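You operate a simulated robot arm through the tools that you are given. There is no shell and no other tool. Be economical: measure what you need, move in short steps, check, and stop when the job is done.

You are at the controls of a simulated two-armed robot. One attempt, no reset.

## Task
Take the purple coupling and put it in the silver steel tray on the release shelf. Put the small green handled basket on the upper shelf of the steriliser cart away on the bottom shelf of the basket shelving. Stack the steel box marked "No 57" from the window side of the packing table on top of the steel box marked "No 34". Put the ring from the window side of the packing table on top of the white test carton there. Stack the blue peg from the container end of the packing table on top of the green peg. Put the carton that says "aprons" from the upper shelf of the loading cart on the top of the small steel table and the carton marked "large" on the lower shelf of the left cart. Open the container bench drawer. Any order will do. Set down upright: carton.

The check looks at the end state, three seconds after you hand in, the way a careful person would. Anything else that was tipped, shoved, dropped, spilled or broken makes it a failure.

## Robot
Two 7-joint arms with three-finger grippers on one trunk, on a base that drives. Base frame: it is fixed to the floor where the robot stands at the start and does not move with it; the origin is under the middle of the robot, x ahead of it, y to its left, z up. Lengths are in mm, angles in rad, forces in N, time in s.
The left shoulder is at the start at [20, 154, 1054], the right one opposite. With the tool pointing down near the work surface each hand reaches from about 100 to 600 mm from the robot's upright axis, wherever it stands, measured 20 degrees to its own side. Places, roughly: bottom shelf of the basket shelving [-6400, 0, 300]; container bench drawer [-4600, -2300, 800]; glove carton, tall carton [-4750, 5250, 1250]; lower shelf of the left cart [-6200, 2500, 200]; peg [-5500, 6250, 1000]; purple coupling (5x5x8 cm) [500, 100, 1000]; ring [-5500, 6750, 1000]; small green handled basket (25x17x13 cm) [-1100, 2700, 1100]; steel box [-5500, 6750, 1000]; steel tray (24x16x4 cm) [700, -400, 1000]; test carton [-5750, 7250, 1000]; top of the small steel table [100, 4300, 1000]. Payload 2.69 kg a hand.
The tool frame of a hand sits at the grasp point between the pads (the TCP): z along the fingers, y along the line on which they close. The tips reach 29 mm beyond it. The gripper opens to 120 mm. The gripper's body begins 78 mm behind the TCP.
Orientation is that of the tool frame in the base frame, as a unit quaternion [x, y, z, w]. With the fingers straight down and closing along the base's y, the tool's x points along the base's -x, its y along +y and its z along -z.

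## Interface
- The arms move only by the tool apply_moves. It takes "left_motion", "right_motion" or both (then of equal length, played together; a hand with none holds still); each is a list of rows, each a list of 7 numbers: the shift along the tool's x, y, z in units of 100 mm (1.0 is 100 mm), then the turn, a rotation vector about the tool's x, y, z in units of 180 degrees (1.0 is 180 degrees), then the closure, from 0 (fully open) to 1 (shut). In form: [[dx, dy, dz, ax, ay, az, fingers], ...]. A call has 1 to 12 rows; each row is the pose to reach, as a shift and turn from the pose commanded when the call began, along the tool's axes at that moment. A call with a number of a shift or a turn outside -1 to 1 is refused whole. A row lasts 0.2 s, in which the tool goes at most 50 mm and 0.15 rad; a call with a longer step from one row to the next is refused whole, and so is a gripper value outside its range. Where a pose cannot be reached the arm comes as near as it can. A force on the tool above 40 N (or 10 N above the force at the start of the call, whichever is more), or a blocked arm, ends the call early, and 0.2 s more pass. Each finger halts on what it meets, pressing with about 28 N; the grip force reading is that of the motor and also rises with nothing between the fingers. The clock runs only during rows and for 0.2 s after the last one: add rows that repeat a pose to give the fingers time. The reply holds the time, the measured pose of the TCP, the force on the tool along the base axes, the opening and the grip force, in the units named above and with some noise, with the torque about the TCP (base axes, N m) and any sound that the robot's microphone picked up.
- Cameras (640 x 400 px; columns grow to the right, rows downward): "scene" is now at [121.1, -8.6, 1250.4]; the picture's right is [-0.10, -0.99, 0.00], its down [-0.12, 0.01, -0.99] and it looks along [0.99, -0.10, -0.12] (base axes); focal length 236 px, centre (320, 200). "left" rides on the left gripper at [63, 0, -104] in its tool frame; the picture's right is [0.00, 1.00, 0.00], its down [-0.83, 0.00, -0.56] and it looks along [-0.56, 0.00, 0.83] (tool axes); focal length 275 px, centre (320, 200). "right" rides on the right gripper at [63, 0, -104] in its tool frame; the picture's right is [0.00, 1.00, 0.00], its down [-0.83, 0.00, -0.56] and it looks along [-0.56, 0.00, 0.83] (tool axes); focal length 275 px, centre (320, 200). There is no depth. A picture from a camera that has moved, and an enlarged one, comes with that camera's place and axes in the base frame and with its lens.
- get_image(camera): a new picture of that camera. The clock stands still meanwhile.
- lift_body(by): slides the trunk up (or, below 0, down) by that many mm; the arms and the scene camera ride with it, the base frame stays. It gives what a move gives, with no picture.
- drive_base(legs): drives the robot by 1 to 6 legs, each [ahead, left, turn to the left] in mm, mm and rad, along the robot's own axes; the way and the turn of a leg run together, so that a leg with both is an arc; at most 1500 mm and 3.142 rad a leg. The arms and the cameras ride along, it lands a little off, and it stops where it bumps. It gives what a move gives.
- turn_head(pan, tilt): turns the head with the scene camera to pan (to the left, within 1.396 rad either way) and tilt (down, from -0.506 to 1.204), counted from straight ahead of the robot. It gives what a move gives.
- zoom(camera, box): a new picture of the part [left, top, right, bottom] of that camera's present view, enlarged. The clock stands still meanwhile.
- sign_off(): hands the job in; it is judged then, once.

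Go step by step. Nothing tells you exact positions but the pictures and the camera data: compare them with the known pose of the tool, close in by small moves and look again before you grip or let go. The budget is 217 turns and 212 pictures, counting those below and the enlarged ones. Unless the task says otherwise, let go and move clear before handing in.

The tools are called after ">>>" as a command line: name --argument value ..., lists and objects as JSON in quotes. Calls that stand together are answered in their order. apply_moves: Moves the arms, as the interface text tells. Its arguments: {"type":"object","properties":{"left_motion":{"type":"array","items":{"type":"array","items":{"type":"number"}}},"right_motion":{"type":"array","items":{"type":"array","items":{"type":"number"}}}},"required":[]} The other tools are called the same way: lift_body (by) slides the trunk up or down; drive_base (legs) drives the base; turn_head (pan, tilt) turns the head that bears the scene camera; get_image (camera) takes a picture; zoom (camera, box) takes an enlarged picture of a part of a camera's view; sign_off () hands the job in.

At the start:

```text
time_s: 0.0
left_position: [278.4, 38.0, 1189.0]
left_orientation: [-0.001, 1.0, 0.0, 0.0]
left_contact_force: [0.0, -0.3, 0.1]
left_moment: [-0.01, -0.01, 0.01]
left_width: 120.3
left_grip_force: 0.0
right_position: [314.9, -254.9, 1175.1]
right_orientation: [0.0, 1.0, 0.0, -0.001]
right_contact_force: [0.5, 0.1, 0.6]
right_moment: [0.02, 0.04, 0.02]
right_width: 119.9
right_grip_force: 0.2
trunk travel left (down, up): [-416.0, 22.0]
robot x, y, heading: [1.4, -0.8, -0.001]
head pan, tilt: [-0.103, 0.124]
```

scene: 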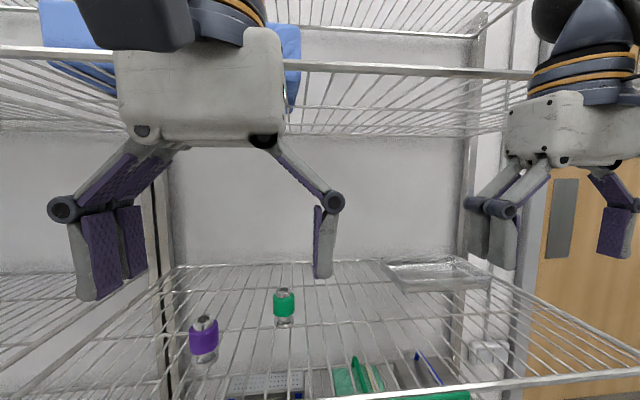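
right: 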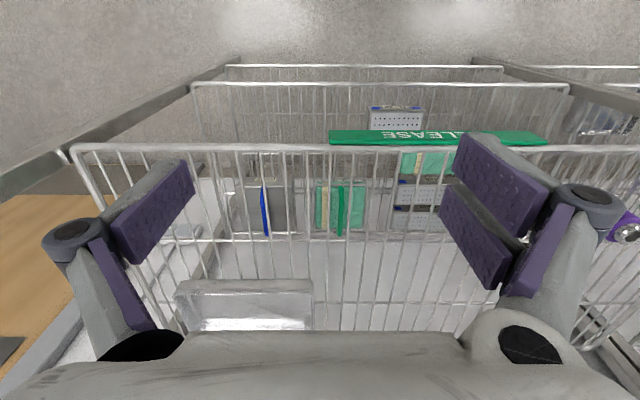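
left: 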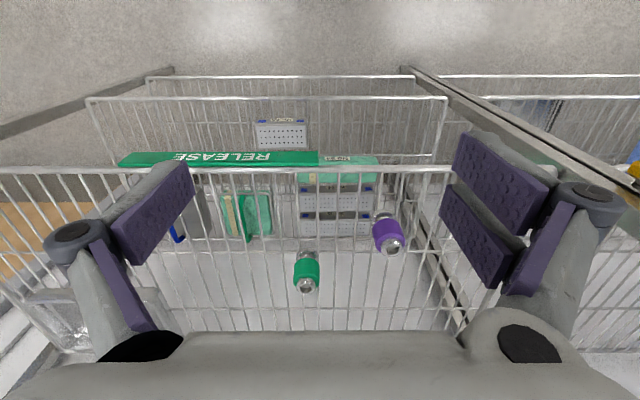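

I see the purple coupling at roughly [479, 136, 990] and the tray near [750, -420, 960] on a wire shelf. First I look more closely at both and at the room below.

>>> turn_head --pan -0.2 --tilt 0.7

>>> get_image --camera "scene"

```text
time_s: 1.0
left_position: [279.5, 39.8, 1186.6]
left_orientation: [-0.001, 1.0, 0.0, 0.0]
left_contact_force: [19.9, -0.2, -22.6]
left_moment: [-0.1, 0.3, -0.12]
left_width: 120.2
left_grip_force: 0.1
right_position: [317.0, -254.9, 1176.1]
right_orientation: [0.0, 1.0, -0.001, 0.0]
right_contact_force: [-0.3, 0.2, 0.0]
right_moment: [0.0, 0.0, 0.02]
right_width: 120.1
right_grip_force: 0.0
trunk travel left (down, up): [-416.0, 22.0]
robot x, y, heading: [0.9, 3.0, -0.003]
head pan, tilt: [-0.201, 0.7]
```

```text
208 pictures are left
camera scene: at [115.5, -15.3, 1204.7], right [-0.19, -0.98, 0.0], down [-0.57, 0.11, -0.81], along [0.8, -0.15, -0.58], focal length 236 px, centre (320, 200)
```

scene: 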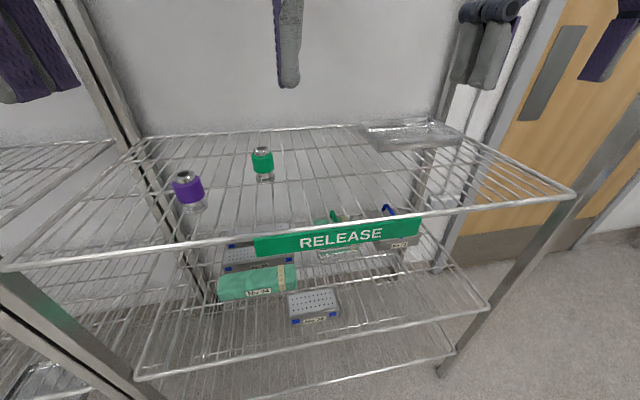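

The shelf surface is at about z 950, with the coupling standing upright near [479, 137]. I lower the left hand in front of the shelf, under the shelf above, then move it towards the coupling.

>>> apply_moves --left_motion '[[0, 0.3, 0.3, 0, 0, 0, 0], [0, 0.6, 0.65, 0, 0, 0, 0], [0, 0.97, 1.0, 0, 0, 0, 0]]'

>>> apply_moves --left_motion '[[-0.4, 0, 0.1, 0, 0, 0, 0], [-0.8, 0, 0.1, 0, 0, 0, 0], [-1.0, 0, 0.1, 0, 0, 0, 0]]'

>>> get_image --camera "left"

>>> get_image --camera "scene"

```text
refused: row 3 steps farther than a row can; nothing moved
```

```text
time_s: 1.8
left_position: [359.4, 37.5, 1185.1]
left_orientation: [0.004, 1.0, 0.0, 0.009]
left_contact_force: [0.2, 0.5, 0.6]
left_moment: [0.01, -0.02, 0.01]
left_width: 120.0
left_grip_force: 0.1
right_position: [298.8, -254.0, 1182.1]
right_orientation: [0.0, 1.0, 0.0, 0.009]
right_contact_force: [-0.9, 0.1, -0.3]
right_moment: [0.0, 0.01, 0.05]
right_width: 119.8
right_grip_force: 0.1
trunk travel left (down, up): [-416.0, 22.0]
robot x, y, heading: [-1.6, 0.3, 0.005]
head pan, tilt: [-0.201, 0.7]
```

```text
207 pictures are left
camera left: at [294.3, 39.7, 1288.1], right [0.01, 1.0, 0.0], down [0.82, -0.01, 0.57], along [0.57, -0.01, -0.82], focal length 275 px, centre (320, 200)
```

left: 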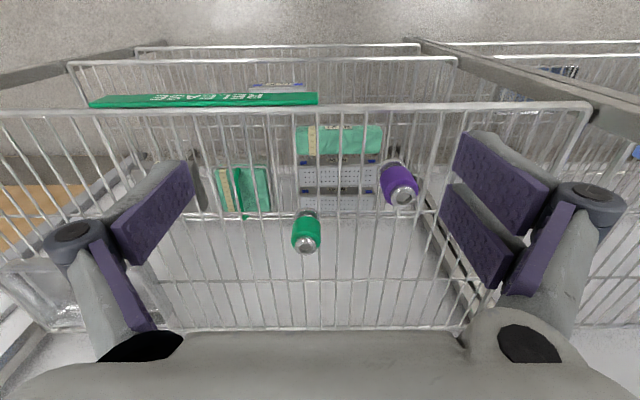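

```text
206 pictures are left
camera scene: at [95.6, -15.1, 1200.3], right [-0.2, -0.98, 0.0], down [-0.62, 0.13, -0.77], along [0.76, -0.15, -0.63], focal length 236 px, centre (320, 200)
```

scene: 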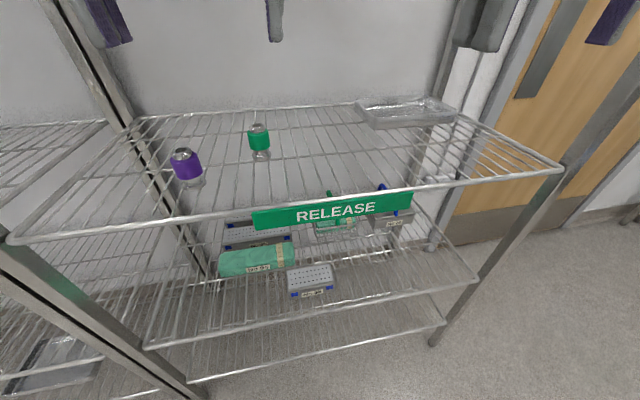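

The forearm may be pressing on the shelf above, since the body has leaned back. I pull the left hand back, then lower it before going forward again.

>>> apply_moves --left_motion '[[0.4, 0, 0, 0, 0, 0, 0], [0.8, 0, 0, 0, 0, 0, 0], [1.0, 0, 0, 0, 0, 0, 0]]'

>>> apply_moves --left_motion '[[0, 0.25, 0.3, 0, 0, 0, 0], [0, 0.5, 0.6, 0, 0, 0, 0], [0, 0.75, 0.9, 0, 0, 0, 0], [0, 0.97, 1.0, 0, 0, 0, 0], [0, 0.97, 1.0, 0, 0, 0, 0]]'

>>> get_image --camera "scene"

```text
time_s: 2.6
left_position: [281.9, 38.8, 1176.8]
left_orientation: [-0.003, 1.0, -0.002, 0.0]
left_contact_force: [33.3, 5.6, -3.9]
left_moment: [-0.65, 3.42, -0.6]
left_width: 119.8
left_grip_force: 0.0
right_position: [316.4, -254.0, 1174.1]
right_orientation: [0.0, 1.0, 0.0, -0.001]
right_contact_force: [0.8, -0.4, 0.2]
right_moment: [0.0, 0.03, -0.03]
right_width: 120.0
right_grip_force: 0.0
trunk travel left (down, up): [-416.0, 22.0]
robot x, y, heading: [-4.7, 4.1, -0.002]
head pan, tilt: [-0.201, 0.7]
```

```text
time_s: 3.8
left_position: [278.2, 134.3, 1077.5]
left_orientation: [-0.001, 1.0, -0.001, 0.0]
left_contact_force: [0.0, -0.4, -0.2]
left_moment: [-0.01, -0.02, -0.01]
left_width: 120.1
left_grip_force: 0.0
right_position: [316.6, -254.6, 1177.1]
right_orientation: [0.0, 1.0, 0.0, 0.0]
right_contact_force: [0.2, 0.3, 0.1]
right_moment: [-0.04, 0.02, -0.02]
right_width: 120.1
right_grip_force: 0.1
trunk travel left (down, up): [-416.0, 22.0]
robot x, y, heading: [-0.9, -2.6, 0.0]
head pan, tilt: [-0.201, 0.7]
```

```text
205 pictures are left
camera scene: at [112.4, -16.3, 1197.9], right [-0.2, -0.98, 0.0], down [-0.63, 0.13, -0.76], along [0.75, -0.15, -0.64], focal length 236 px, centre (320, 200)
```

scene: 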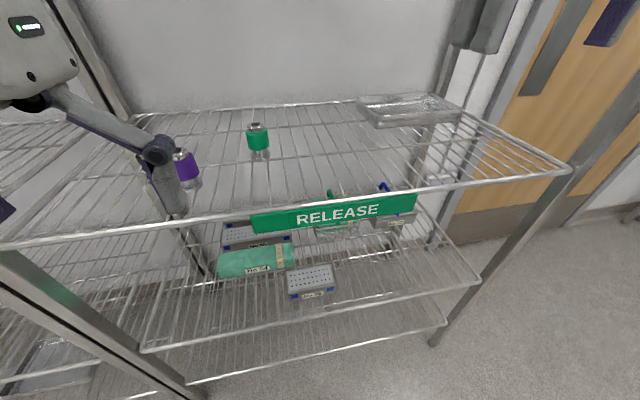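

The hand is now lowered to [278, 134, 1077] and free. I move it forward over the coupling at this height.

>>> apply_moves --left_motion '[[-0.35, 0, 0, 0, 0, 0, 0], [-0.7, 0, 0, 0, 0, 0, 0], [-1.0, 0, 0, 0, 0, 0, 0], [-1.0, 0, 0, 0, 0, 0, 0]]'

>>> get_image --camera "left"

>>> get_image --camera "scene"

```text
time_s: 4.8
left_position: [379.2, 135.4, 1078.3]
left_orientation: [0.001, 1.0, -0.001, 0.001]
left_contact_force: [-0.8, -0.7, 0.1]
left_moment: [0.02, -0.01, -0.02]
left_width: 120.0
left_grip_force: 0.2
right_position: [314.7, -254.6, 1175.3]
right_orientation: [0.0, 1.0, 0.0, 0.001]
right_contact_force: [0.2, 0.1, -0.6]
right_moment: [0.0, -0.01, 0.02]
right_width: 119.6
right_grip_force: 0.1
trunk travel left (down, up): [-416.0, 22.0]
robot x, y, heading: [1.0, 2.4, 0.002]
head pan, tilt: [-0.201, 0.7]
```

```text
204 pictures are left
camera left: at [315.4, 135.9, 1182.2], right [0.0, 1.0, 0.0], down [0.83, 0.0, 0.56], along [0.56, 0.0, -0.83], focal length 275 px, centre (320, 200)
```

left: 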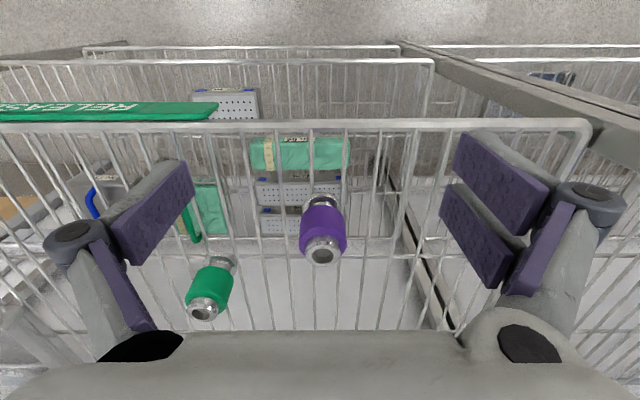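

```text
203 pictures are left
camera scene: at [112.0, -15.8, 1198.0], right [-0.2, -0.98, 0.0], down [-0.63, 0.13, -0.77], along [0.75, -0.15, -0.64], focal length 236 px, centre (320, 200)
```

scene: 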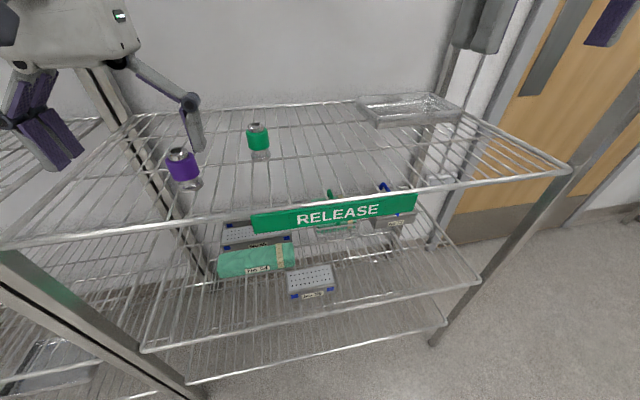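

The coupling is at about [472, 137] with its base at z 950. I move over it, go down around it, close and lift.

>>> apply_moves --left_motion '[[-0.35, 0, 0, 0, 0, 0, 0], [-0.7, 0, 0, 0, 0, 0, 0], [-0.93, 0.01, 0, 0, 0, 0, 0], [-0.93, 0.01, 0.3, 0, 0, 0, 0], [-0.93, 0.01, 0.6, 0, 0, 0, 0], [-0.93, 0.01, 0.88, 0, 0, 0, 0], [-0.93, 0.01, 0.88, 0, 0, 0, 0]]'

>>> get_image --camera "left"

```text
time_s: 6.4
left_position: [471.0, 137.9, 988.1]
left_orientation: [-0.002, 1.0, -0.001, 0.001]
left_contact_force: [0.1, 0.2, 0.7]
left_moment: [0.01, -0.01, 0.0]
left_width: 119.9
left_grip_force: 0.0
right_position: [315.9, -255.5, 1175.8]
right_orientation: [0.0, 1.0, 0.0, 0.001]
right_contact_force: [0.0, -1.3, -0.7]
right_moment: [0.0, 0.02, -0.02]
right_width: 120.0
right_grip_force: 0.1
trunk travel left (down, up): [-416.0, 22.0]
robot x, y, heading: [-2.5, 0.4, -0.001]
head pan, tilt: [-0.201, 0.7]
```

```text
202 pictures are left
camera left: at [407.5, 139.1, 1092.6], right [0.0, 1.0, 0.0], down [0.83, 0.0, 0.56], along [0.56, 0.0, -0.83], focal length 275 px, centre (320, 200)
```

left: 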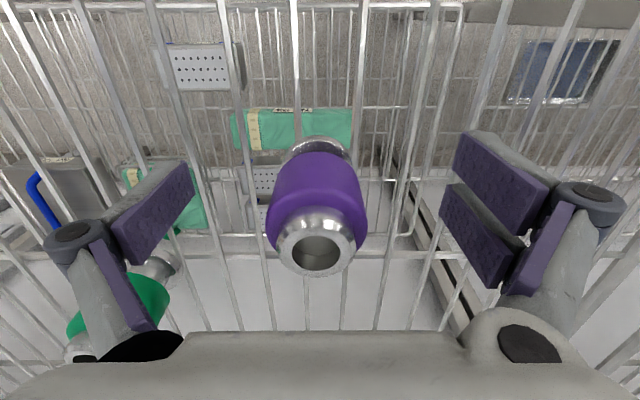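

The coupling is centred between the fingers. I close, lift and check.

>>> apply_moves --left_motion '[[0, 0, 0, 0, 0, 0, 0.6], [0, 0, 0, 0, 0, 0, 1], [0, 0, 0, 0, 0, 0, 1], [0, 0, 0, 0, 0, 0, 1], [0, 0, -0.3, 0, 0, 0, 1], [0, 0, -0.6, 0, 0, 0, 1]]'

>>> get_image --camera "left"

```text
time_s: 7.8
left_position: [469.1, 136.5, 1050.6]
left_orientation: [-0.002, 1.0, 0.0, 0.0]
left_contact_force: [0.5, -0.3, -1.2]
left_moment: [0.03, -0.02, 0.02]
left_width: 39.8
left_grip_force: 28.0
right_position: [316.5, -254.5, 1176.5]
right_orientation: [0.0, 1.0, 0.0, 0.001]
right_contact_force: [0.0, 0.0, 0.9]
right_moment: [0.01, -0.02, 0.01]
right_width: 120.0
right_grip_force: 0.2
trunk travel left (down, up): [-416.0, 22.0]
robot x, y, heading: [1.9, -0.6, 0.006]
head pan, tilt: [-0.201, 0.7]
```

```text
201 pictures are left
camera left: at [406.5, 138.1, 1154.6], right [0.0, 1.0, 0.0], down [0.83, 0.0, 0.56], along [0.56, 0.0, -0.83], focal length 275 px, centre (320, 200)
```

left: 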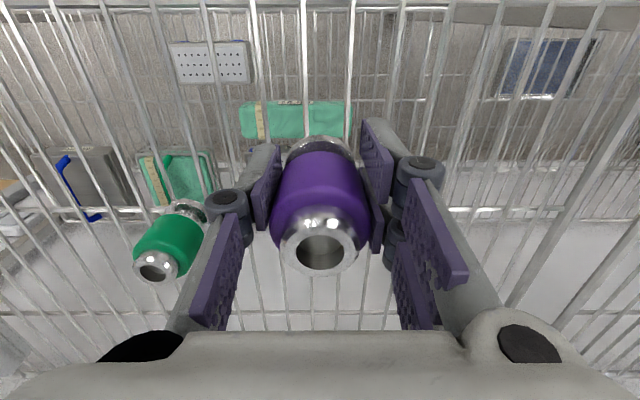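

The coupling is held (opening 40 mm, grip 28 N). I draw the hand back a little, then drive sideways to bring it in front of the tray.

>>> apply_moves --left_motion '[[0.4, 0, -0.1, 0, 0, 0, 1], [0.8, 0, -0.1, 0, 0, 0, 1], [1.0, 0, -0.1, 0, 0, 0, 1]]'

>>> drive_base --legs '[[0, -540, 0]]'

>>> turn_head --pan 0.1 --tilt 0.4

>>> get_image --camera "scene"

>>> get_image --camera "left"

```text
time_s: 8.6
left_position: [369.9, 136.8, 1058.7]
left_orientation: [0.001, 1.0, 0.001, 0.001]
left_contact_force: [0.4, -0.4, -1.9]
left_moment: [0.03, 0.01, 0.02]
left_width: 40.4
left_grip_force: 28.3
right_position: [315.9, -256.2, 1176.4]
right_orientation: [0.0, 1.0, 0.0, 0.0]
right_contact_force: [-0.4, -0.5, -0.8]
right_moment: [-0.01, -0.04, 0.01]
right_width: 120.3
right_grip_force: 0.1
trunk travel left (down, up): [-416.0, 22.0]
robot x, y, heading: [2.1, 0.9, 0.004]
head pan, tilt: [-0.201, 0.7]
```

```text
time_s: 13.1
left_position: [371.2, -386.9, 1059.5]
left_orientation: [-0.001, 1.0, -0.001, 0.0]
left_contact_force: [0.2, -0.8, -2.2]
left_moment: [0.06, 0.04, -0.01]
left_width: 39.9
left_grip_force: 28.5
right_position: [316.3, -778.9, 1176.3]
right_orientation: [0.0, 1.0, 0.0, 0.0]
right_contact_force: [-0.7, 0.0, -0.1]
right_moment: [0.01, 0.01, -0.02]
right_width: 120.1
right_grip_force: 0.1
trunk travel left (down, up): [-416.0, 22.0]
robot x, y, heading: [-1.2, -522.9, 0.004]
head pan, tilt: [-0.201, 0.7]
```

```text
time_s: 13.9
left_position: [371.3, -388.8, 1059.4]
left_orientation: [-0.001, 1.0, -0.001, 0.0]
left_contact_force: [0.6, -0.5, -1.2]
left_moment: [-0.02, 0.04, 0.03]
left_width: 40.0
left_grip_force: 28.0
right_position: [315.5, -779.5, 1175.6]
right_orientation: [0.0, 1.0, -0.001, 0.001]
right_contact_force: [-0.1, -0.6, -0.3]
right_moment: [0.05, -0.02, -0.02]
right_width: 120.0
right_grip_force: 0.0
trunk travel left (down, up): [-416.0, 22.0]
robot x, y, heading: [0.9, -525.4, -0.002]
head pan, tilt: [0.099, 0.4]
```

```text
200 pictures are left
camera scene: at [121.5, -514.6, 1224.7], right [0.1, -1.0, 0.0], down [-0.39, -0.04, -0.92], along [0.92, 0.09, -0.39], focal length 236 px, centre (320, 200)
```

scene: 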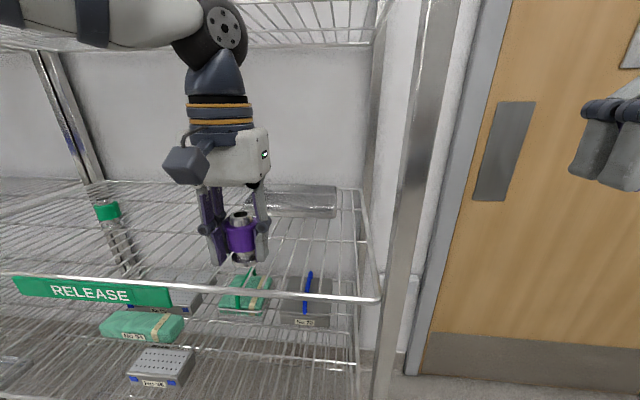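

```text
199 pictures are left
camera left: at [308.1, -386.7, 1163.2], right [0.0, 1.0, 0.0], down [0.83, 0.0, 0.56], along [0.56, 0.0, -0.83], focal length 275 px, centre (320, 200)
```

left: 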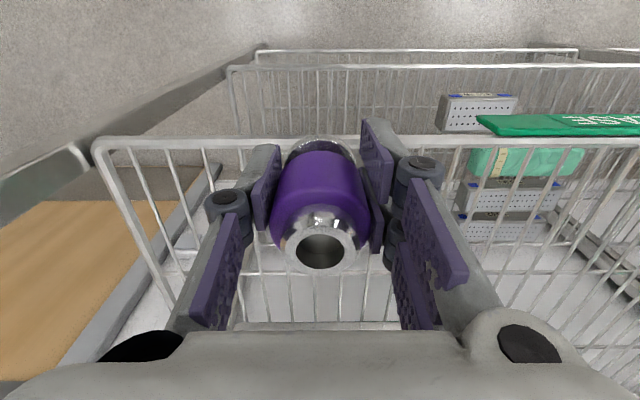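

The coupling rides well and the tray lies straight ahead, centred near [735, -395]. Before driving in I look down to see how far the base reaches.

>>> turn_head --pan -0.25 --tilt 1.2

>>> get_image --camera "scene"

```text
time_s: 15.0
left_position: [371.7, -387.5, 1059.5]
left_orientation: [-0.001, 1.0, 0.0, 0.0]
left_contact_force: [-0.6, -0.3, -1.2]
left_moment: [-0.02, 0.01, 0.01]
left_width: 39.9
left_grip_force: 28.4
right_position: [316.8, -779.6, 1175.6]
right_orientation: [0.001, 1.0, 0.0, -0.001]
right_contact_force: [-0.6, 0.1, 0.6]
right_moment: [0.0, 0.04, 0.0]
right_width: 120.2
right_grip_force: 0.2
trunk travel left (down, up): [-416.0, 22.0]
robot x, y, heading: [0.8, -525.9, 0.0]
head pan, tilt: [-0.25, 1.201]
```

```text
198 pictures are left
camera scene: at [83.5, -537.5, 1162.0], right [-0.25, -0.97, 0.0], down [-0.9, 0.23, -0.36], along [0.35, -0.09, -0.93], focal length 236 px, centre (320, 200)
```

scene: 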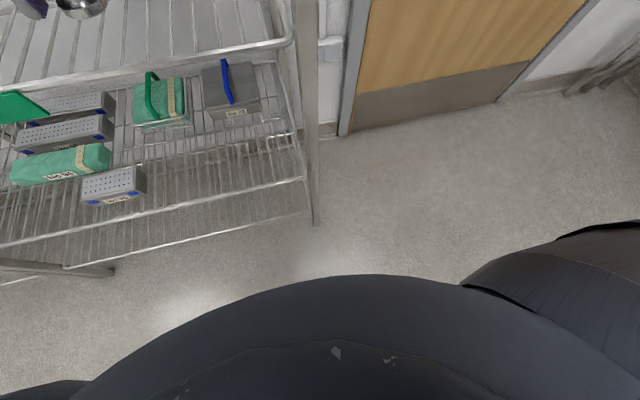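

The base leaves about 290 mm of room ahead. I lower the hand slightly and drive in 180 mm, then look.

>>> apply_moves --left_motion '[[0, 0, 0.1, 0, 0, 0, 1]]'

>>> drive_base --legs '[[180, 0, 0]]'

>>> turn_head --pan -0.05 --tilt 0.4

>>> get_image --camera "scene"

>>> get_image --camera "left"

```text
time_s: 15.4
left_position: [371.8, -387.9, 1050.9]
left_orientation: [-0.001, 1.0, -0.001, 0.0]
left_contact_force: [-0.2, 0.5, -1.6]
left_moment: [-0.05, 0.01, -0.02]
left_width: 40.2
left_grip_force: 28.1
right_position: [315.6, -779.4, 1176.1]
right_orientation: [0.0, 1.0, -0.001, -0.001]
right_contact_force: [-0.1, 0.0, -0.5]
right_moment: [0.03, 0.0, -0.01]
right_width: 120.0
right_grip_force: 0.0
trunk travel left (down, up): [-416.0, 22.0]
robot x, y, heading: [4.6, -524.7, 0.0]
head pan, tilt: [-0.25, 1.201]
```

```text
time_s: 17.0
left_position: [521.4, -386.6, 1051.5]
left_orientation: [-0.002, 1.0, -0.001, 0.004]
left_contact_force: [0.7, 0.4, -0.6]
left_moment: [-0.03, 0.0, -0.03]
left_width: 40.1
left_grip_force: 28.4
right_position: [465.2, -776.6, 1179.5]
right_orientation: [0.001, 1.0, -0.001, 0.004]
right_contact_force: [0.9, 0.9, 0.6]
right_moment: [0.03, 0.02, -0.01]
right_width: 120.1
right_grip_force: 0.0
trunk travel left (down, up): [-416.0, 22.0]
robot x, y, heading: [155.9, -522.6, -0.004]
head pan, tilt: [-0.25, 1.201]
stopped in leg 1: the robot was blocked; the commanded pose is now the measured one
```

```text
time_s: 18.1
left_position: [529.6, -388.0, 1050.2]
left_orientation: [0.0, 1.0, -0.001, 0.001]
left_contact_force: [-0.5, -0.1, -1.6]
left_moment: [0.01, 0.01, 0.01]
left_width: 40.1
left_grip_force: 28.1
right_position: [472.7, -777.7, 1175.9]
right_orientation: [-0.001, 1.0, 0.0, 0.0]
right_contact_force: [0.5, -0.3, 0.6]
right_moment: [-0.02, -0.02, 0.01]
right_width: 120.0
right_grip_force: 0.0
trunk travel left (down, up): [-416.0, 22.0]
robot x, y, heading: [158.0, -526.0, 0.001]
head pan, tilt: [-0.051, 0.4]
```

```text
197 pictures are left
camera scene: at [279.3, -527.3, 1224.8], right [-0.05, -1.0, 0.0], down [-0.39, 0.02, -0.92], along [0.92, -0.05, -0.39], focal length 236 px, centre (320, 200)
```

scene: 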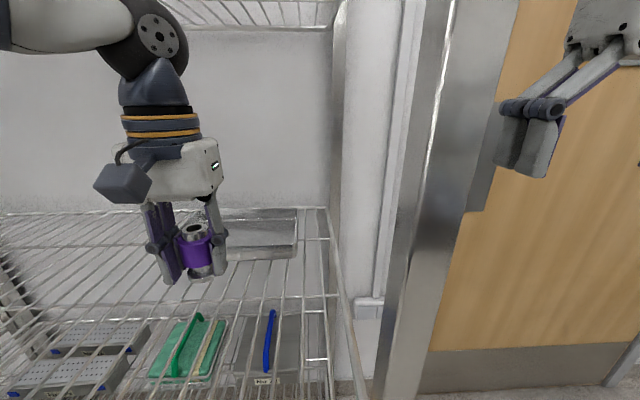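

```text
196 pictures are left
camera left: at [465.5, -386.6, 1154.1], right [0.0, 1.0, 0.0], down [0.83, 0.0, 0.56], along [0.56, 0.0, -0.83], focal length 275 px, centre (320, 200)
```

left: 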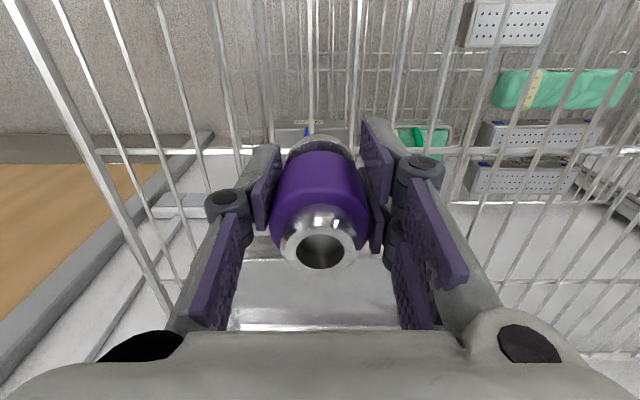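

The tray lies ahead, spanning about x 660–800 and y -510 to -270. The hand can reach it from here, so I extend it forward to about x 710.

>>> apply_moves --left_motion '[[-0.35, 0, 0, 0, 0, 0, 1], [-0.7, 0, 0, 0, 0, 0, 1], [-1.0, 0, 0, 0, 0, 0, 1], [-1.0, 0, 0, 0, 0, 0, 1]]'

>>> apply_moves --left_motion '[[-0.3, 0, 0, 0, 0, 0, 1], [-0.6, 0, 0, 0, 0, 0, 1], [-0.85, 0, 0, 0, 0, 0, 1], [-0.85, 0, 0, 0, 0, 0, 1]]'

>>> get_image --camera "scene"

>>> get_image --camera "left"

```text
time_s: 19.1
left_position: [630.0, -388.4, 1048.6]
left_orientation: [0.0, 1.0, -0.002, 0.0]
left_contact_force: [-0.3, -0.5, -2.0]
left_moment: [-0.01, 0.04, -0.01]
left_width: 40.0
left_grip_force: 27.7
right_position: [472.7, -779.3, 1176.5]
right_orientation: [0.0, 1.0, 0.0, 0.001]
right_contact_force: [0.0, 0.5, 0.0]
right_moment: [0.0, 0.01, 0.05]
right_width: 119.7
right_grip_force: 0.0
trunk travel left (down, up): [-416.0, 22.0]
robot x, y, heading: [159.9, -523.8, -0.001]
head pan, tilt: [-0.051, 0.4]
```

```text
time_s: 20.1
left_position: [693.6, -385.3, 1039.9]
left_orientation: [0.0, 1.0, 0.0, 0.0]
left_contact_force: [0.1, 0.9, -1.7]
left_moment: [-0.01, 0.05, -0.01]
left_width: 40.0
left_grip_force: 28.1
left hand out of reach, approached as far as the arm can: row 3, 4
right_position: [473.5, -778.5, 1175.8]
right_orientation: [0.0, 1.0, 0.001, 0.002]
right_contact_force: [0.3, -0.2, -0.4]
right_moment: [-0.01, 0.0, 0.04]
right_width: 120.0
right_grip_force: 0.1
trunk travel left (down, up): [-416.0, 22.0]
robot x, y, heading: [159.1, -522.7, -0.003]
head pan, tilt: [-0.051, 0.4]
```

```text
195 pictures are left
camera scene: at [279.3, -527.5, 1224.8], right [-0.05, -1.0, 0.0], down [-0.39, 0.02, -0.92], along [0.92, -0.05, -0.39], focal length 236 px, centre (320, 200)
```

scene: 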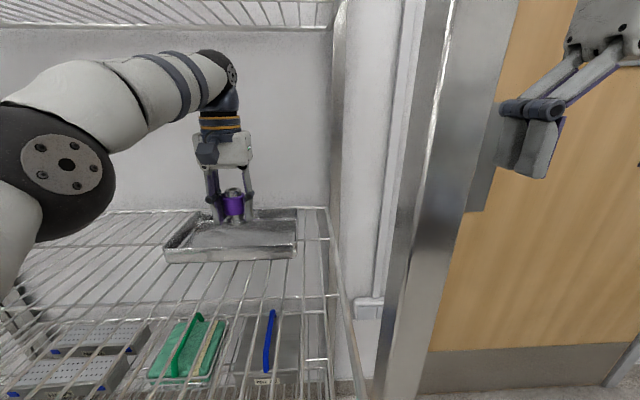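

```text
194 pictures are left
camera left: at [631.0, -384.3, 1143.0], right [0.0, 1.0, 0.0], down [0.83, 0.0, 0.56], along [0.56, 0.0, -0.83], focal length 275 px, centre (320, 200)
```

left: 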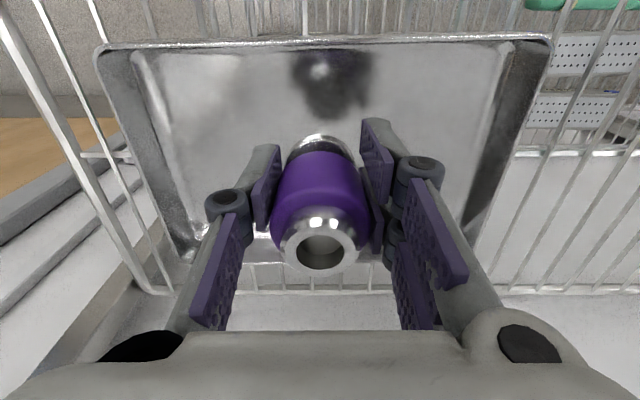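

The coupling hangs over the tray (rim x 642–790, y -495 to -272). I lower it towards the tray floor.

>>> apply_moves --left_motion '[[0.25, 0, 0.1, 0, 0, 0, 1], [0.25, 0, 0.3, 0, 0, 0, 1], [0.25, 0, 0.45, 0, 0, 0, 1], [0.25, 0, 0.53, 0, 0, 0, 1], [0.25, 0, 0.53, 0, 0, 0, 1]]'

>>> get_image --camera "left"

>>> zoom --camera "scene" --box '[140, 120, 340, 280]'

```text
time_s: 21.3
left_position: [664.9, -385.3, 989.3]
left_orientation: [-0.001, 1.0, 0.0, 0.003]
left_contact_force: [-0.2, -1.0, 20.2]
left_moment: [-0.04, -0.24, -0.03]
left_width: 40.3
left_grip_force: 28.2
right_position: [471.1, -779.6, 1176.9]
right_orientation: [0.001, 1.0, 0.0, 0.002]
right_contact_force: [0.0, -0.8, 0.1]
right_moment: [-0.02, -0.03, -0.01]
right_width: 119.8
right_grip_force: 0.1
trunk travel left (down, up): [-416.0, 22.0]
robot x, y, heading: [160.6, -522.1, -0.0]
head pan, tilt: [-0.051, 0.4]
```

```text
193 pictures are left
camera left: at [602.6, -384.3, 1092.3], right [0.0, 1.0, 0.0], down [0.83, 0.0, 0.56], along [0.56, 0.0, -0.83], focal length 275 px, centre (320, 200)
```

left: 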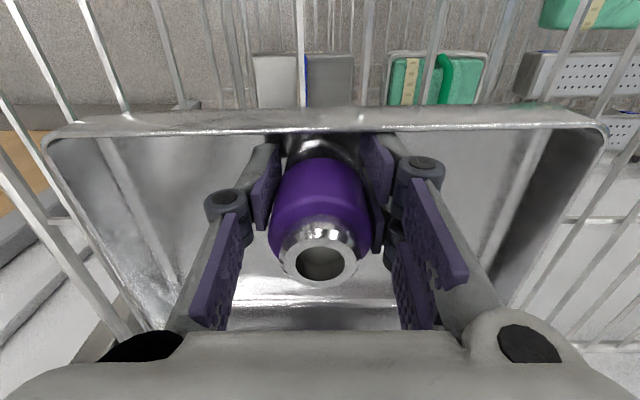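

```text
2.50 times, centred on (240, 200) of scene
camera zoom: at [277.4, -527.8, 1225.3], right [-0.05, -1.0, 0.0], down [-0.39, 0.02, -0.92], along [0.92, -0.05, -0.39], focal length 590 px, centre (520, 200)
```

zoom: 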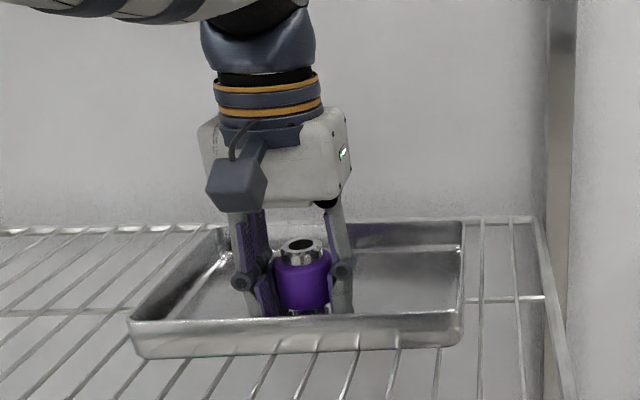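

The coupling touches down but sits close to the tray's front wall. I raise it a little, shift 28 mm deeper, and lower it again.

>>> apply_moves --left_motion '[[0, 0, -0.15, 0, 0, 0, 1], [-0.28, 0, -0.15, 0, 0, 0, 1], [-0.28, 0, -0.08, 0, 0, 0, 1], [-0.28, 0, -0.04, 0, 0, 0, 1], [-0.28, 0, -0.04, 0, 0, 0, 1]]'

>>> get_image --camera "left"

>>> zoom --camera "scene" --box '[140, 120, 340, 280]'

```text
time_s: 22.5
left_position: [695.6, -383.9, 989.3]
left_orientation: [-0.002, 1.0, -0.001, 0.0]
left_contact_force: [-0.2, -0.9, -0.7]
left_moment: [0.0, 0.0, 0.02]
left_width: 40.0
left_grip_force: 27.8
right_position: [473.5, -778.7, 1174.8]
right_orientation: [0.0, 1.0, 0.001, 0.001]
right_contact_force: [-0.6, 0.1, 0.3]
right_moment: [-0.02, 0.01, -0.02]
right_width: 119.9
right_grip_force: 0.1
trunk travel left (down, up): [-416.0, 22.0]
robot x, y, heading: [160.3, -525.3, 0.003]
head pan, tilt: [-0.051, 0.4]
```

```text
191 pictures are left
camera left: at [632.1, -383.2, 1093.5], right [0.0, 1.0, 0.0], down [0.83, 0.0, 0.56], along [0.56, 0.0, -0.83], focal length 275 px, centre (320, 200)
```

left: 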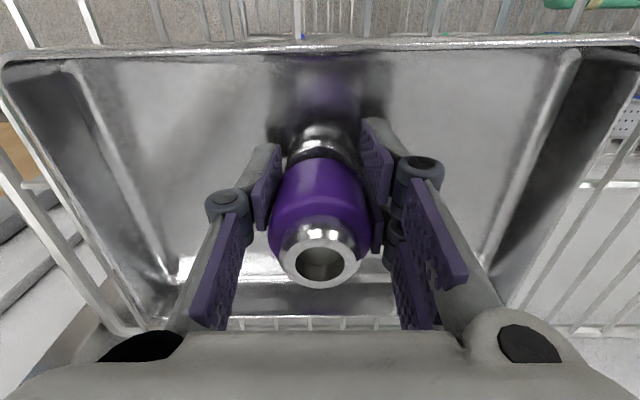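

```text
2.50 times, centred on (240, 200) of scene
camera zoom: at [279.3, -527.3, 1224.8], right [-0.05, -1.0, 0.0], down [-0.39, 0.02, -0.92], along [0.92, -0.05, -0.39], focal length 590 px, centre (520, 200)
```

zoom: 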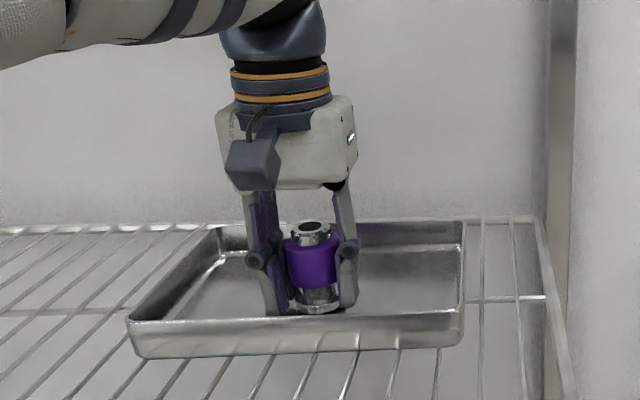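

The coupling is now well inside the tray and hangs free just above the floor. I lower it in small steps until it touches.

>>> apply_moves --left_motion '[[0, 0, 0.03, 0, 0, 0, 1], [0, 0, 0.03, 0, 0, 0, 1]]'

>>> apply_moves --left_motion '[[0, 0, 0.03, 0, 0, 0, 1], [0, 0, 0.03, 0, 0, 0, 1]]'

>>> zoom --camera "scene" --box '[140, 120, 340, 280]'

```text
time_s: 23.1
left_position: [694.4, -383.4, 989.0]
left_orientation: [-0.001, 1.0, -0.001, 0.003]
left_contact_force: [1.5, 2.6, 9.2]
left_moment: [0.07, -0.22, -0.02]
left_width: 39.8
left_grip_force: 28.5
right_position: [472.7, -777.9, 1176.7]
right_orientation: [0.0, 1.0, 0.0, 0.001]
right_contact_force: [0.3, 0.6, -0.9]
right_moment: [-0.02, 0.0, 0.0]
right_width: 120.2
right_grip_force: 0.0
trunk travel left (down, up): [-416.0, 22.0]
robot x, y, heading: [155.2, -523.8, -0.001]
head pan, tilt: [-0.051, 0.4]
```

```text
time_s: 23.7
left_position: [693.9, -384.2, 986.1]
left_orientation: [-0.001, 1.0, -0.001, 0.003]
left_contact_force: [2.3, 3.2, 21.0]
left_moment: [0.15, -0.28, 0.02]
left_width: 39.9
left_grip_force: 27.9
right_position: [470.6, -778.5, 1176.7]
right_orientation: [-0.001, 1.0, 0.001, 0.002]
right_contact_force: [0.3, 0.0, -0.9]
right_moment: [-0.02, 0.0, 0.01]
right_width: 119.6
right_grip_force: 0.1
trunk travel left (down, up): [-416.0, 22.0]
robot x, y, heading: [160.0, -525.2, 0.002]
head pan, tilt: [-0.051, 0.4]
```

```text
2.50 times, centred on (240, 200) of scene
camera zoom: at [277.8, -527.4, 1225.1], right [-0.05, -1.0, 0.0], down [-0.39, 0.02, -0.92], along [0.92, -0.05, -0.39], focal length 590 px, centre (520, 200)
```

zoom: 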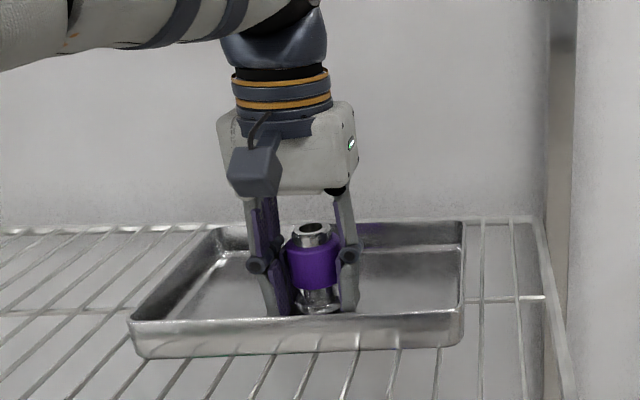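

The coupling rests on the tray floor. I ease the pressure, open, rise, and check.

>>> apply_moves --left_motion '[[0, 0, -0.03, 0, 0, 0, 1], [0, 0, -0.03, 0, 0, 0, 0.5], [0, 0, -0.03, 0, 0, 0, 0.2], [0, 0, -0.03, 0, 0, 0, 0.1], [0, 0, -0.4, 0, 0, 0, 0.1], [0, 0, -0.75, 0, 0, 0, 0.1], [0, 0, -0.75, 0, 0, 0, 0.1]]'

>>> apply_moves --left_motion '[[0.35, 0, 0, 0, 0, 0, 0], [0.7, 0, 0, 0, 0, 0, 0], [1.0, 0, 0, 0, 0, 0, 0]]'

>>> zoom --camera "scene" --box '[140, 120, 340, 280]'

```text
time_s: 25.3
left_position: [686.9, -383.7, 1057.7]
left_orientation: [-0.001, 1.0, -0.001, 0.0]
left_contact_force: [1.3, -0.4, -0.6]
left_moment: [-0.02, 0.02, 0.01]
left_width: 107.8
left_grip_force: 0.1
left hand out of reach, approached as far as the arm can: row 6, 7
right_position: [473.8, -779.6, 1176.1]
right_orientation: [0.0, 1.0, 0.001, 0.0]
right_contact_force: [0.3, 0.3, 0.1]
right_moment: [0.01, 0.0, 0.03]
right_width: 120.0
right_grip_force: 0.0
trunk travel left (down, up): [-416.0, 22.0]
robot x, y, heading: [156.6, -522.3, -0.004]
head pan, tilt: [-0.051, 0.4]
```

```text
time_s: 26.1
left_position: [585.2, -383.5, 1057.5]
left_orientation: [-0.001, 1.0, -0.001, 0.001]
left_contact_force: [-0.3, -0.2, -1.1]
left_moment: [-0.01, 0.01, 0.03]
left_width: 119.9
left_grip_force: 0.0
right_position: [471.5, -778.4, 1175.4]
right_orientation: [-0.001, 1.0, 0.0, 0.001]
right_contact_force: [0.3, -0.2, 0.3]
right_moment: [0.0, -0.04, -0.01]
right_width: 119.9
right_grip_force: 0.1
trunk travel left (down, up): [-416.0, 22.0]
robot x, y, heading: [156.1, -522.8, 0.0]
head pan, tilt: [-0.051, 0.4]
```

```text
2.50 times, centred on (240, 200) of scene
camera zoom: at [278.3, -527.3, 1225.0], right [-0.05, -1.0, 0.0], down [-0.39, 0.02, -0.92], along [0.92, -0.05, -0.39], focal length 590 px, centre (520, 200)
```

zoom: 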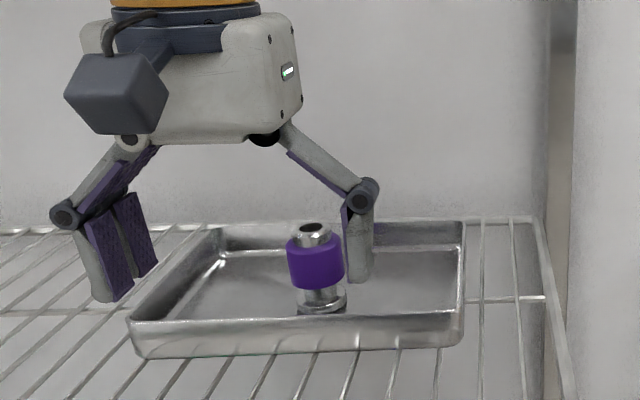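

The coupling stands upright in the tray. I back out and look around on the left for the way to the steriliser cart.

>>> apply_moves --left_motion '[[0.35, 0, 0, 0, 0, 0, 0], [0.7, 0, 0, 0, 0, 0, 0], [1.0, 0, 0, 0, 0, 0, 0]]'

>>> drive_base --legs '[[-350, 0, 0]]'

>>> turn_head --pan 1.39 --tilt 0.2

>>> get_image --camera "scene"

>>> turn_head --pan 0.5 --tilt 0.2

>>> get_image --camera "scene"

```text
time_s: 26.9
left_position: [486.5, -383.9, 1058.8]
left_orientation: [-0.001, 1.0, 0.0, 0.002]
left_contact_force: [0.2, -0.1, 0.4]
left_moment: [0.0, -0.05, 0.01]
left_width: 119.9
left_grip_force: 0.2
right_position: [473.2, -778.0, 1176.5]
right_orientation: [0.0, 1.0, 0.001, 0.001]
right_contact_force: [-0.2, -0.4, -0.9]
right_moment: [0.01, -0.02, -0.01]
right_width: 120.1
right_grip_force: 0.1
trunk travel left (down, up): [-416.0, 22.0]
robot x, y, heading: [158.0, -522.5, 0.002]
head pan, tilt: [-0.051, 0.4]
```

```text
time_s: 29.2
left_position: [141.3, -383.2, 1059.1]
left_orientation: [-0.001, 1.0, 0.0, 0.001]
left_contact_force: [-0.4, 0.7, 0.1]
left_moment: [-0.01, -0.02, 0.03]
left_width: 119.7
left_grip_force: 0.1
right_position: [127.8, -778.5, 1175.9]
right_orientation: [0.0, 1.0, 0.001, 0.0]
right_contact_force: [0.2, 0.2, 0.3]
right_moment: [0.02, -0.03, 0.03]
right_width: 120.0
right_grip_force: 0.1
trunk travel left (down, up): [-416.0, 22.0]
robot x, y, heading: [-187.6, -523.4, 0.0]
head pan, tilt: [-0.051, 0.4]
```

```text
time_s: 30.7
left_position: [141.9, -383.2, 1060.0]
left_orientation: [-0.002, 1.0, -0.001, 0.0]
left_contact_force: [0.1, 0.6, -0.4]
left_moment: [0.02, 0.01, 0.03]
left_width: 120.0
left_grip_force: 0.1
right_position: [127.9, -779.9, 1176.1]
right_orientation: [-0.002, 1.0, 0.0, 0.002]
right_contact_force: [-0.5, -0.5, -0.9]
right_moment: [-0.02, 0.0, -0.02]
right_width: 120.0
right_grip_force: 0.1
trunk travel left (down, up): [-416.0, 22.0]
robot x, y, heading: [-191.2, -522.1, 0.003]
head pan, tilt: [1.389, 0.201]
```

```text
187 pictures are left
camera scene: at [-142.2, -431.3, 1243.3], right [0.98, -0.18, 0.0], down [-0.04, -0.2, -0.98], along [0.18, 0.96, -0.2], focal length 236 px, centre (320, 200)
```

scene: 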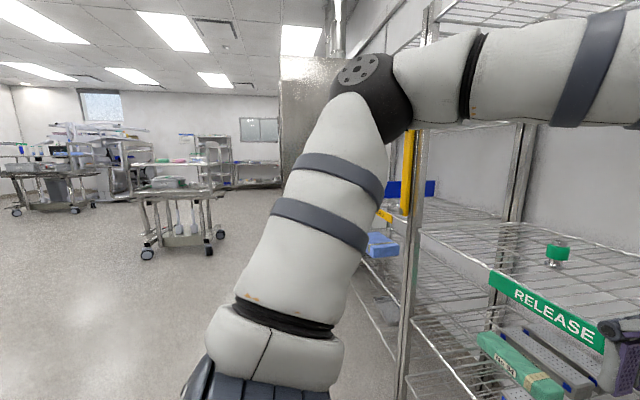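

```text
time_s: 31.9
left_position: [141.4, -383.8, 1058.9]
left_orientation: [-0.001, 1.0, -0.001, -0.001]
left_contact_force: [0.0, -0.1, -0.1]
left_moment: [0.0, 0.0, -0.01]
left_width: 119.9
left_grip_force: 0.1
right_position: [127.9, -778.0, 1176.0]
right_orientation: [-0.001, 1.0, 0.0, 0.001]
right_contact_force: [-0.6, -0.5, -1.0]
right_moment: [0.01, 0.03, 0.0]
right_width: 120.0
right_grip_force: 0.1
trunk travel left (down, up): [-416.0, 22.0]
robot x, y, heading: [-188.4, -520.5, 0.008]
head pan, tilt: [0.499, 0.201]
```

```text
186 pictures are left
camera scene: at [-77.3, -478.2, 1243.3], right [0.48, -0.88, 0.0], down [-0.17, -0.1, -0.98], along [0.86, 0.47, -0.2], focal length 236 px, centre (320, 200)
```

scene: 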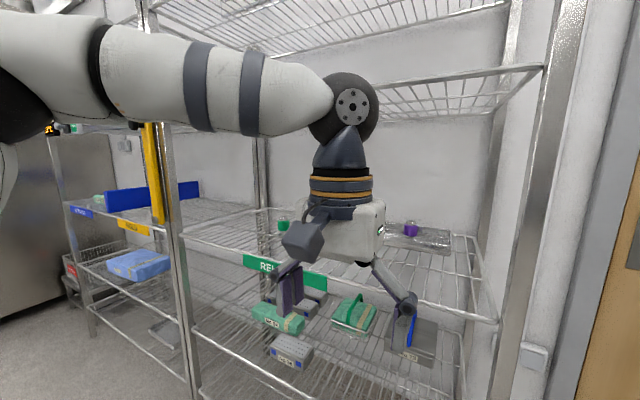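

The coupling is well placed and there's a cart with trays near [-1200, 2700], which I take to be the steriliser cart. I turn left to face +y and look.

>>> drive_base --legs '[[0, 0, 1.571]]'

>>> turn_head --pan 0.2 --tilt 0.15

>>> get_image --camera "scene"

>>> turn_head --pan 1.39 --tilt 0.15

>>> get_image --camera "scene"

```text
time_s: 36.1
left_position: [-329.2, -195.4, 1058.8]
left_orientation: [0.708, -0.707, 0.0, 0.0]
left_contact_force: [-0.1, 0.3, -0.1]
left_moment: [0.03, -0.03, 0.01]
left_width: 120.1
left_grip_force: 0.0
right_position: [65.9, -207.6, 1175.6]
right_orientation: [0.708, -0.706, 0.0, -0.001]
right_contact_force: [-0.3, -1.1, 0.1]
right_moment: [0.03, -0.01, 0.0]
right_width: 120.1
right_grip_force: 0.1
trunk travel left (down, up): [-416.0, 22.0]
robot x, y, heading: [-188.9, -526.2, 1.575]
head pan, tilt: [0.499, 0.201]
```

```text
time_s: 37.0
left_position: [-329.2, -193.6, 1058.9]
left_orientation: [0.708, -0.706, 0.0, -0.001]
left_contact_force: [0.4, -0.2, 0.2]
left_moment: [0.01, 0.02, -0.01]
left_width: 120.0
left_grip_force: 0.0
right_position: [67.1, -208.7, 1175.7]
right_orientation: [0.708, -0.706, 0.0, -0.001]
right_contact_force: [0.1, 0.0, -0.1]
right_moment: [-0.02, -0.02, -0.02]
right_width: 120.3
right_grip_force: 0.0
trunk travel left (down, up): [-416.0, 22.0]
robot x, y, heading: [-190.0, -522.0, 1.574]
head pan, tilt: [0.201, 0.15]
```

```text
185 pictures are left
camera scene: at [-206.8, -403.1, 1248.0], right [0.98, 0.2, 0.0], down [0.03, -0.15, -0.99], along [-0.2, 0.97, -0.15], focal length 236 px, centre (320, 200)
```

scene: 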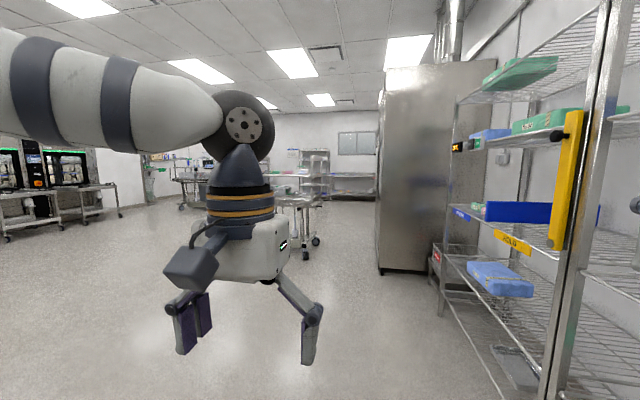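

```text
time_s: 38.3
left_position: [-328.8, -193.8, 1058.3]
left_orientation: [0.707, -0.707, 0.0, -0.001]
left_contact_force: [0.3, -0.1, -0.5]
left_moment: [0.02, 0.0, -0.03]
left_width: 119.7
left_grip_force: 0.1
right_position: [66.1, -208.1, 1176.2]
right_orientation: [0.708, -0.707, -0.001, -0.001]
right_contact_force: [0.3, -0.4, -0.6]
right_moment: [-0.02, 0.01, -0.01]
right_width: 120.0
right_grip_force: 0.1
trunk travel left (down, up): [-416.0, 22.0]
robot x, y, heading: [-184.5, -522.6, 1.572]
head pan, tilt: [1.389, 0.15]
```

```text
184 pictures are left
camera scene: at [-279.4, -477.2, 1248.0], right [0.18, 0.98, 0.0], down [0.15, -0.03, -0.99], along [-0.97, 0.18, -0.15], focal length 236 px, centre (320, 200)
```

scene: 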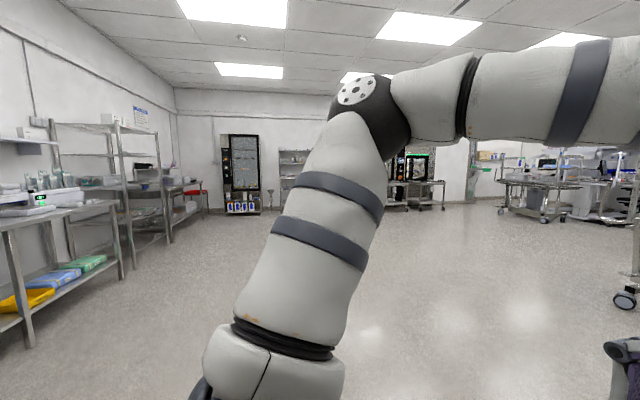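

The floor is open. I drive to about [-1100, 900] facing +y, in front of the steriliser cart, and look.

>>> drive_base --legs '[[700, 450, 0], [700, 450, 0]]'

>>> turn_head --pan -0.15 --tilt 0.2

>>> get_image --camera "scene"

```text
time_s: 46.8
left_position: [-1200.5, 1222.4, 1058.4]
left_orientation: [-0.7, 0.714, -0.001, 0.0]
left_contact_force: [-0.5, 0.8, -0.2]
left_moment: [0.01, -0.01, 0.02]
left_width: 119.8
left_grip_force: 0.1
right_position: [-806.8, 1200.8, 1175.9]
right_orientation: [-0.7, 0.714, 0.001, 0.001]
right_contact_force: [0.1, -0.3, -0.3]
right_moment: [-0.01, 0.0, 0.02]
right_width: 119.9
right_grip_force: 0.0
trunk travel left (down, up): [-416.0, 22.0]
robot x, y, heading: [-1069.4, 889.7, 1.551]
head pan, tilt: [1.389, 0.15]
```

```text
time_s: 48.4
left_position: [-1200.3, 1221.7, 1058.3]
left_orientation: [-0.701, 0.713, -0.001, 0.0]
left_contact_force: [0.6, 0.2, -0.2]
left_moment: [0.0, 0.02, 0.01]
left_width: 120.0
left_grip_force: 0.0
right_position: [-805.4, 1200.7, 1176.1]
right_orientation: [-0.7, 0.714, 0.001, 0.001]
right_contact_force: [0.2, -0.5, -0.8]
right_moment: [-0.01, 0.01, -0.02]
right_width: 120.1
right_grip_force: 0.1
trunk travel left (down, up): [-416.0, 22.0]
robot x, y, heading: [-1067.2, 888.7, 1.55]
head pan, tilt: [-0.15, 0.201]
```

```text
183 pictures are left
camera scene: at [-1050.9, 1011.3, 1243.3], right [0.99, -0.17, 0.0], down [-0.03, -0.2, -0.98], along [0.17, 0.97, -0.2], focal length 236 px, centre (320, 200)
```

scene: 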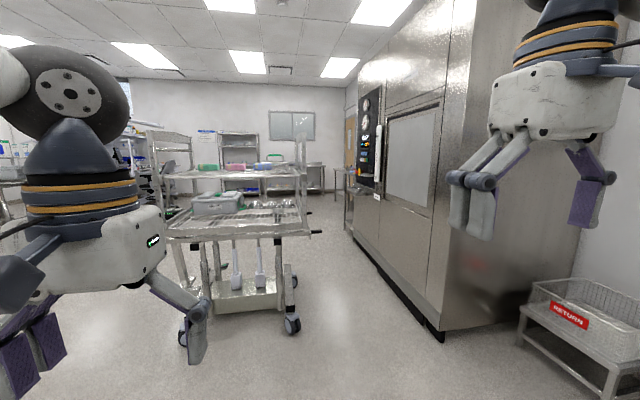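

I see the cart with an upper and a lower level. I zoom in on its shelves.

>>> zoom --camera "scene" --box '[140, 110, 330, 250]'

```text
2.86 times, centred on (235, 180) of scene
camera zoom: at [-1050.9, 1011.3, 1243.3], right [0.99, -0.17, 0.0], down [-0.03, -0.2, -0.98], along [0.17, 0.97, -0.2], focal length 674 px, centre (563, 257)
```

zoom: 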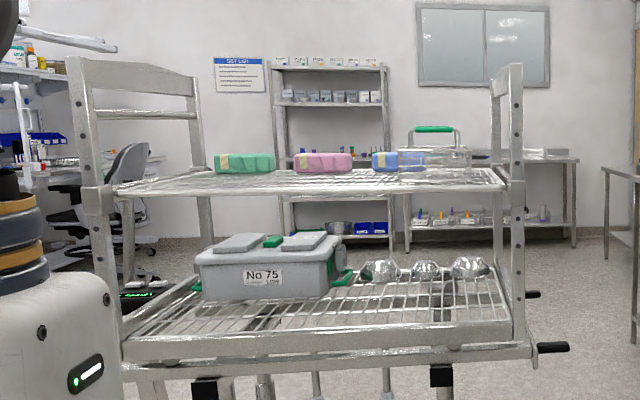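

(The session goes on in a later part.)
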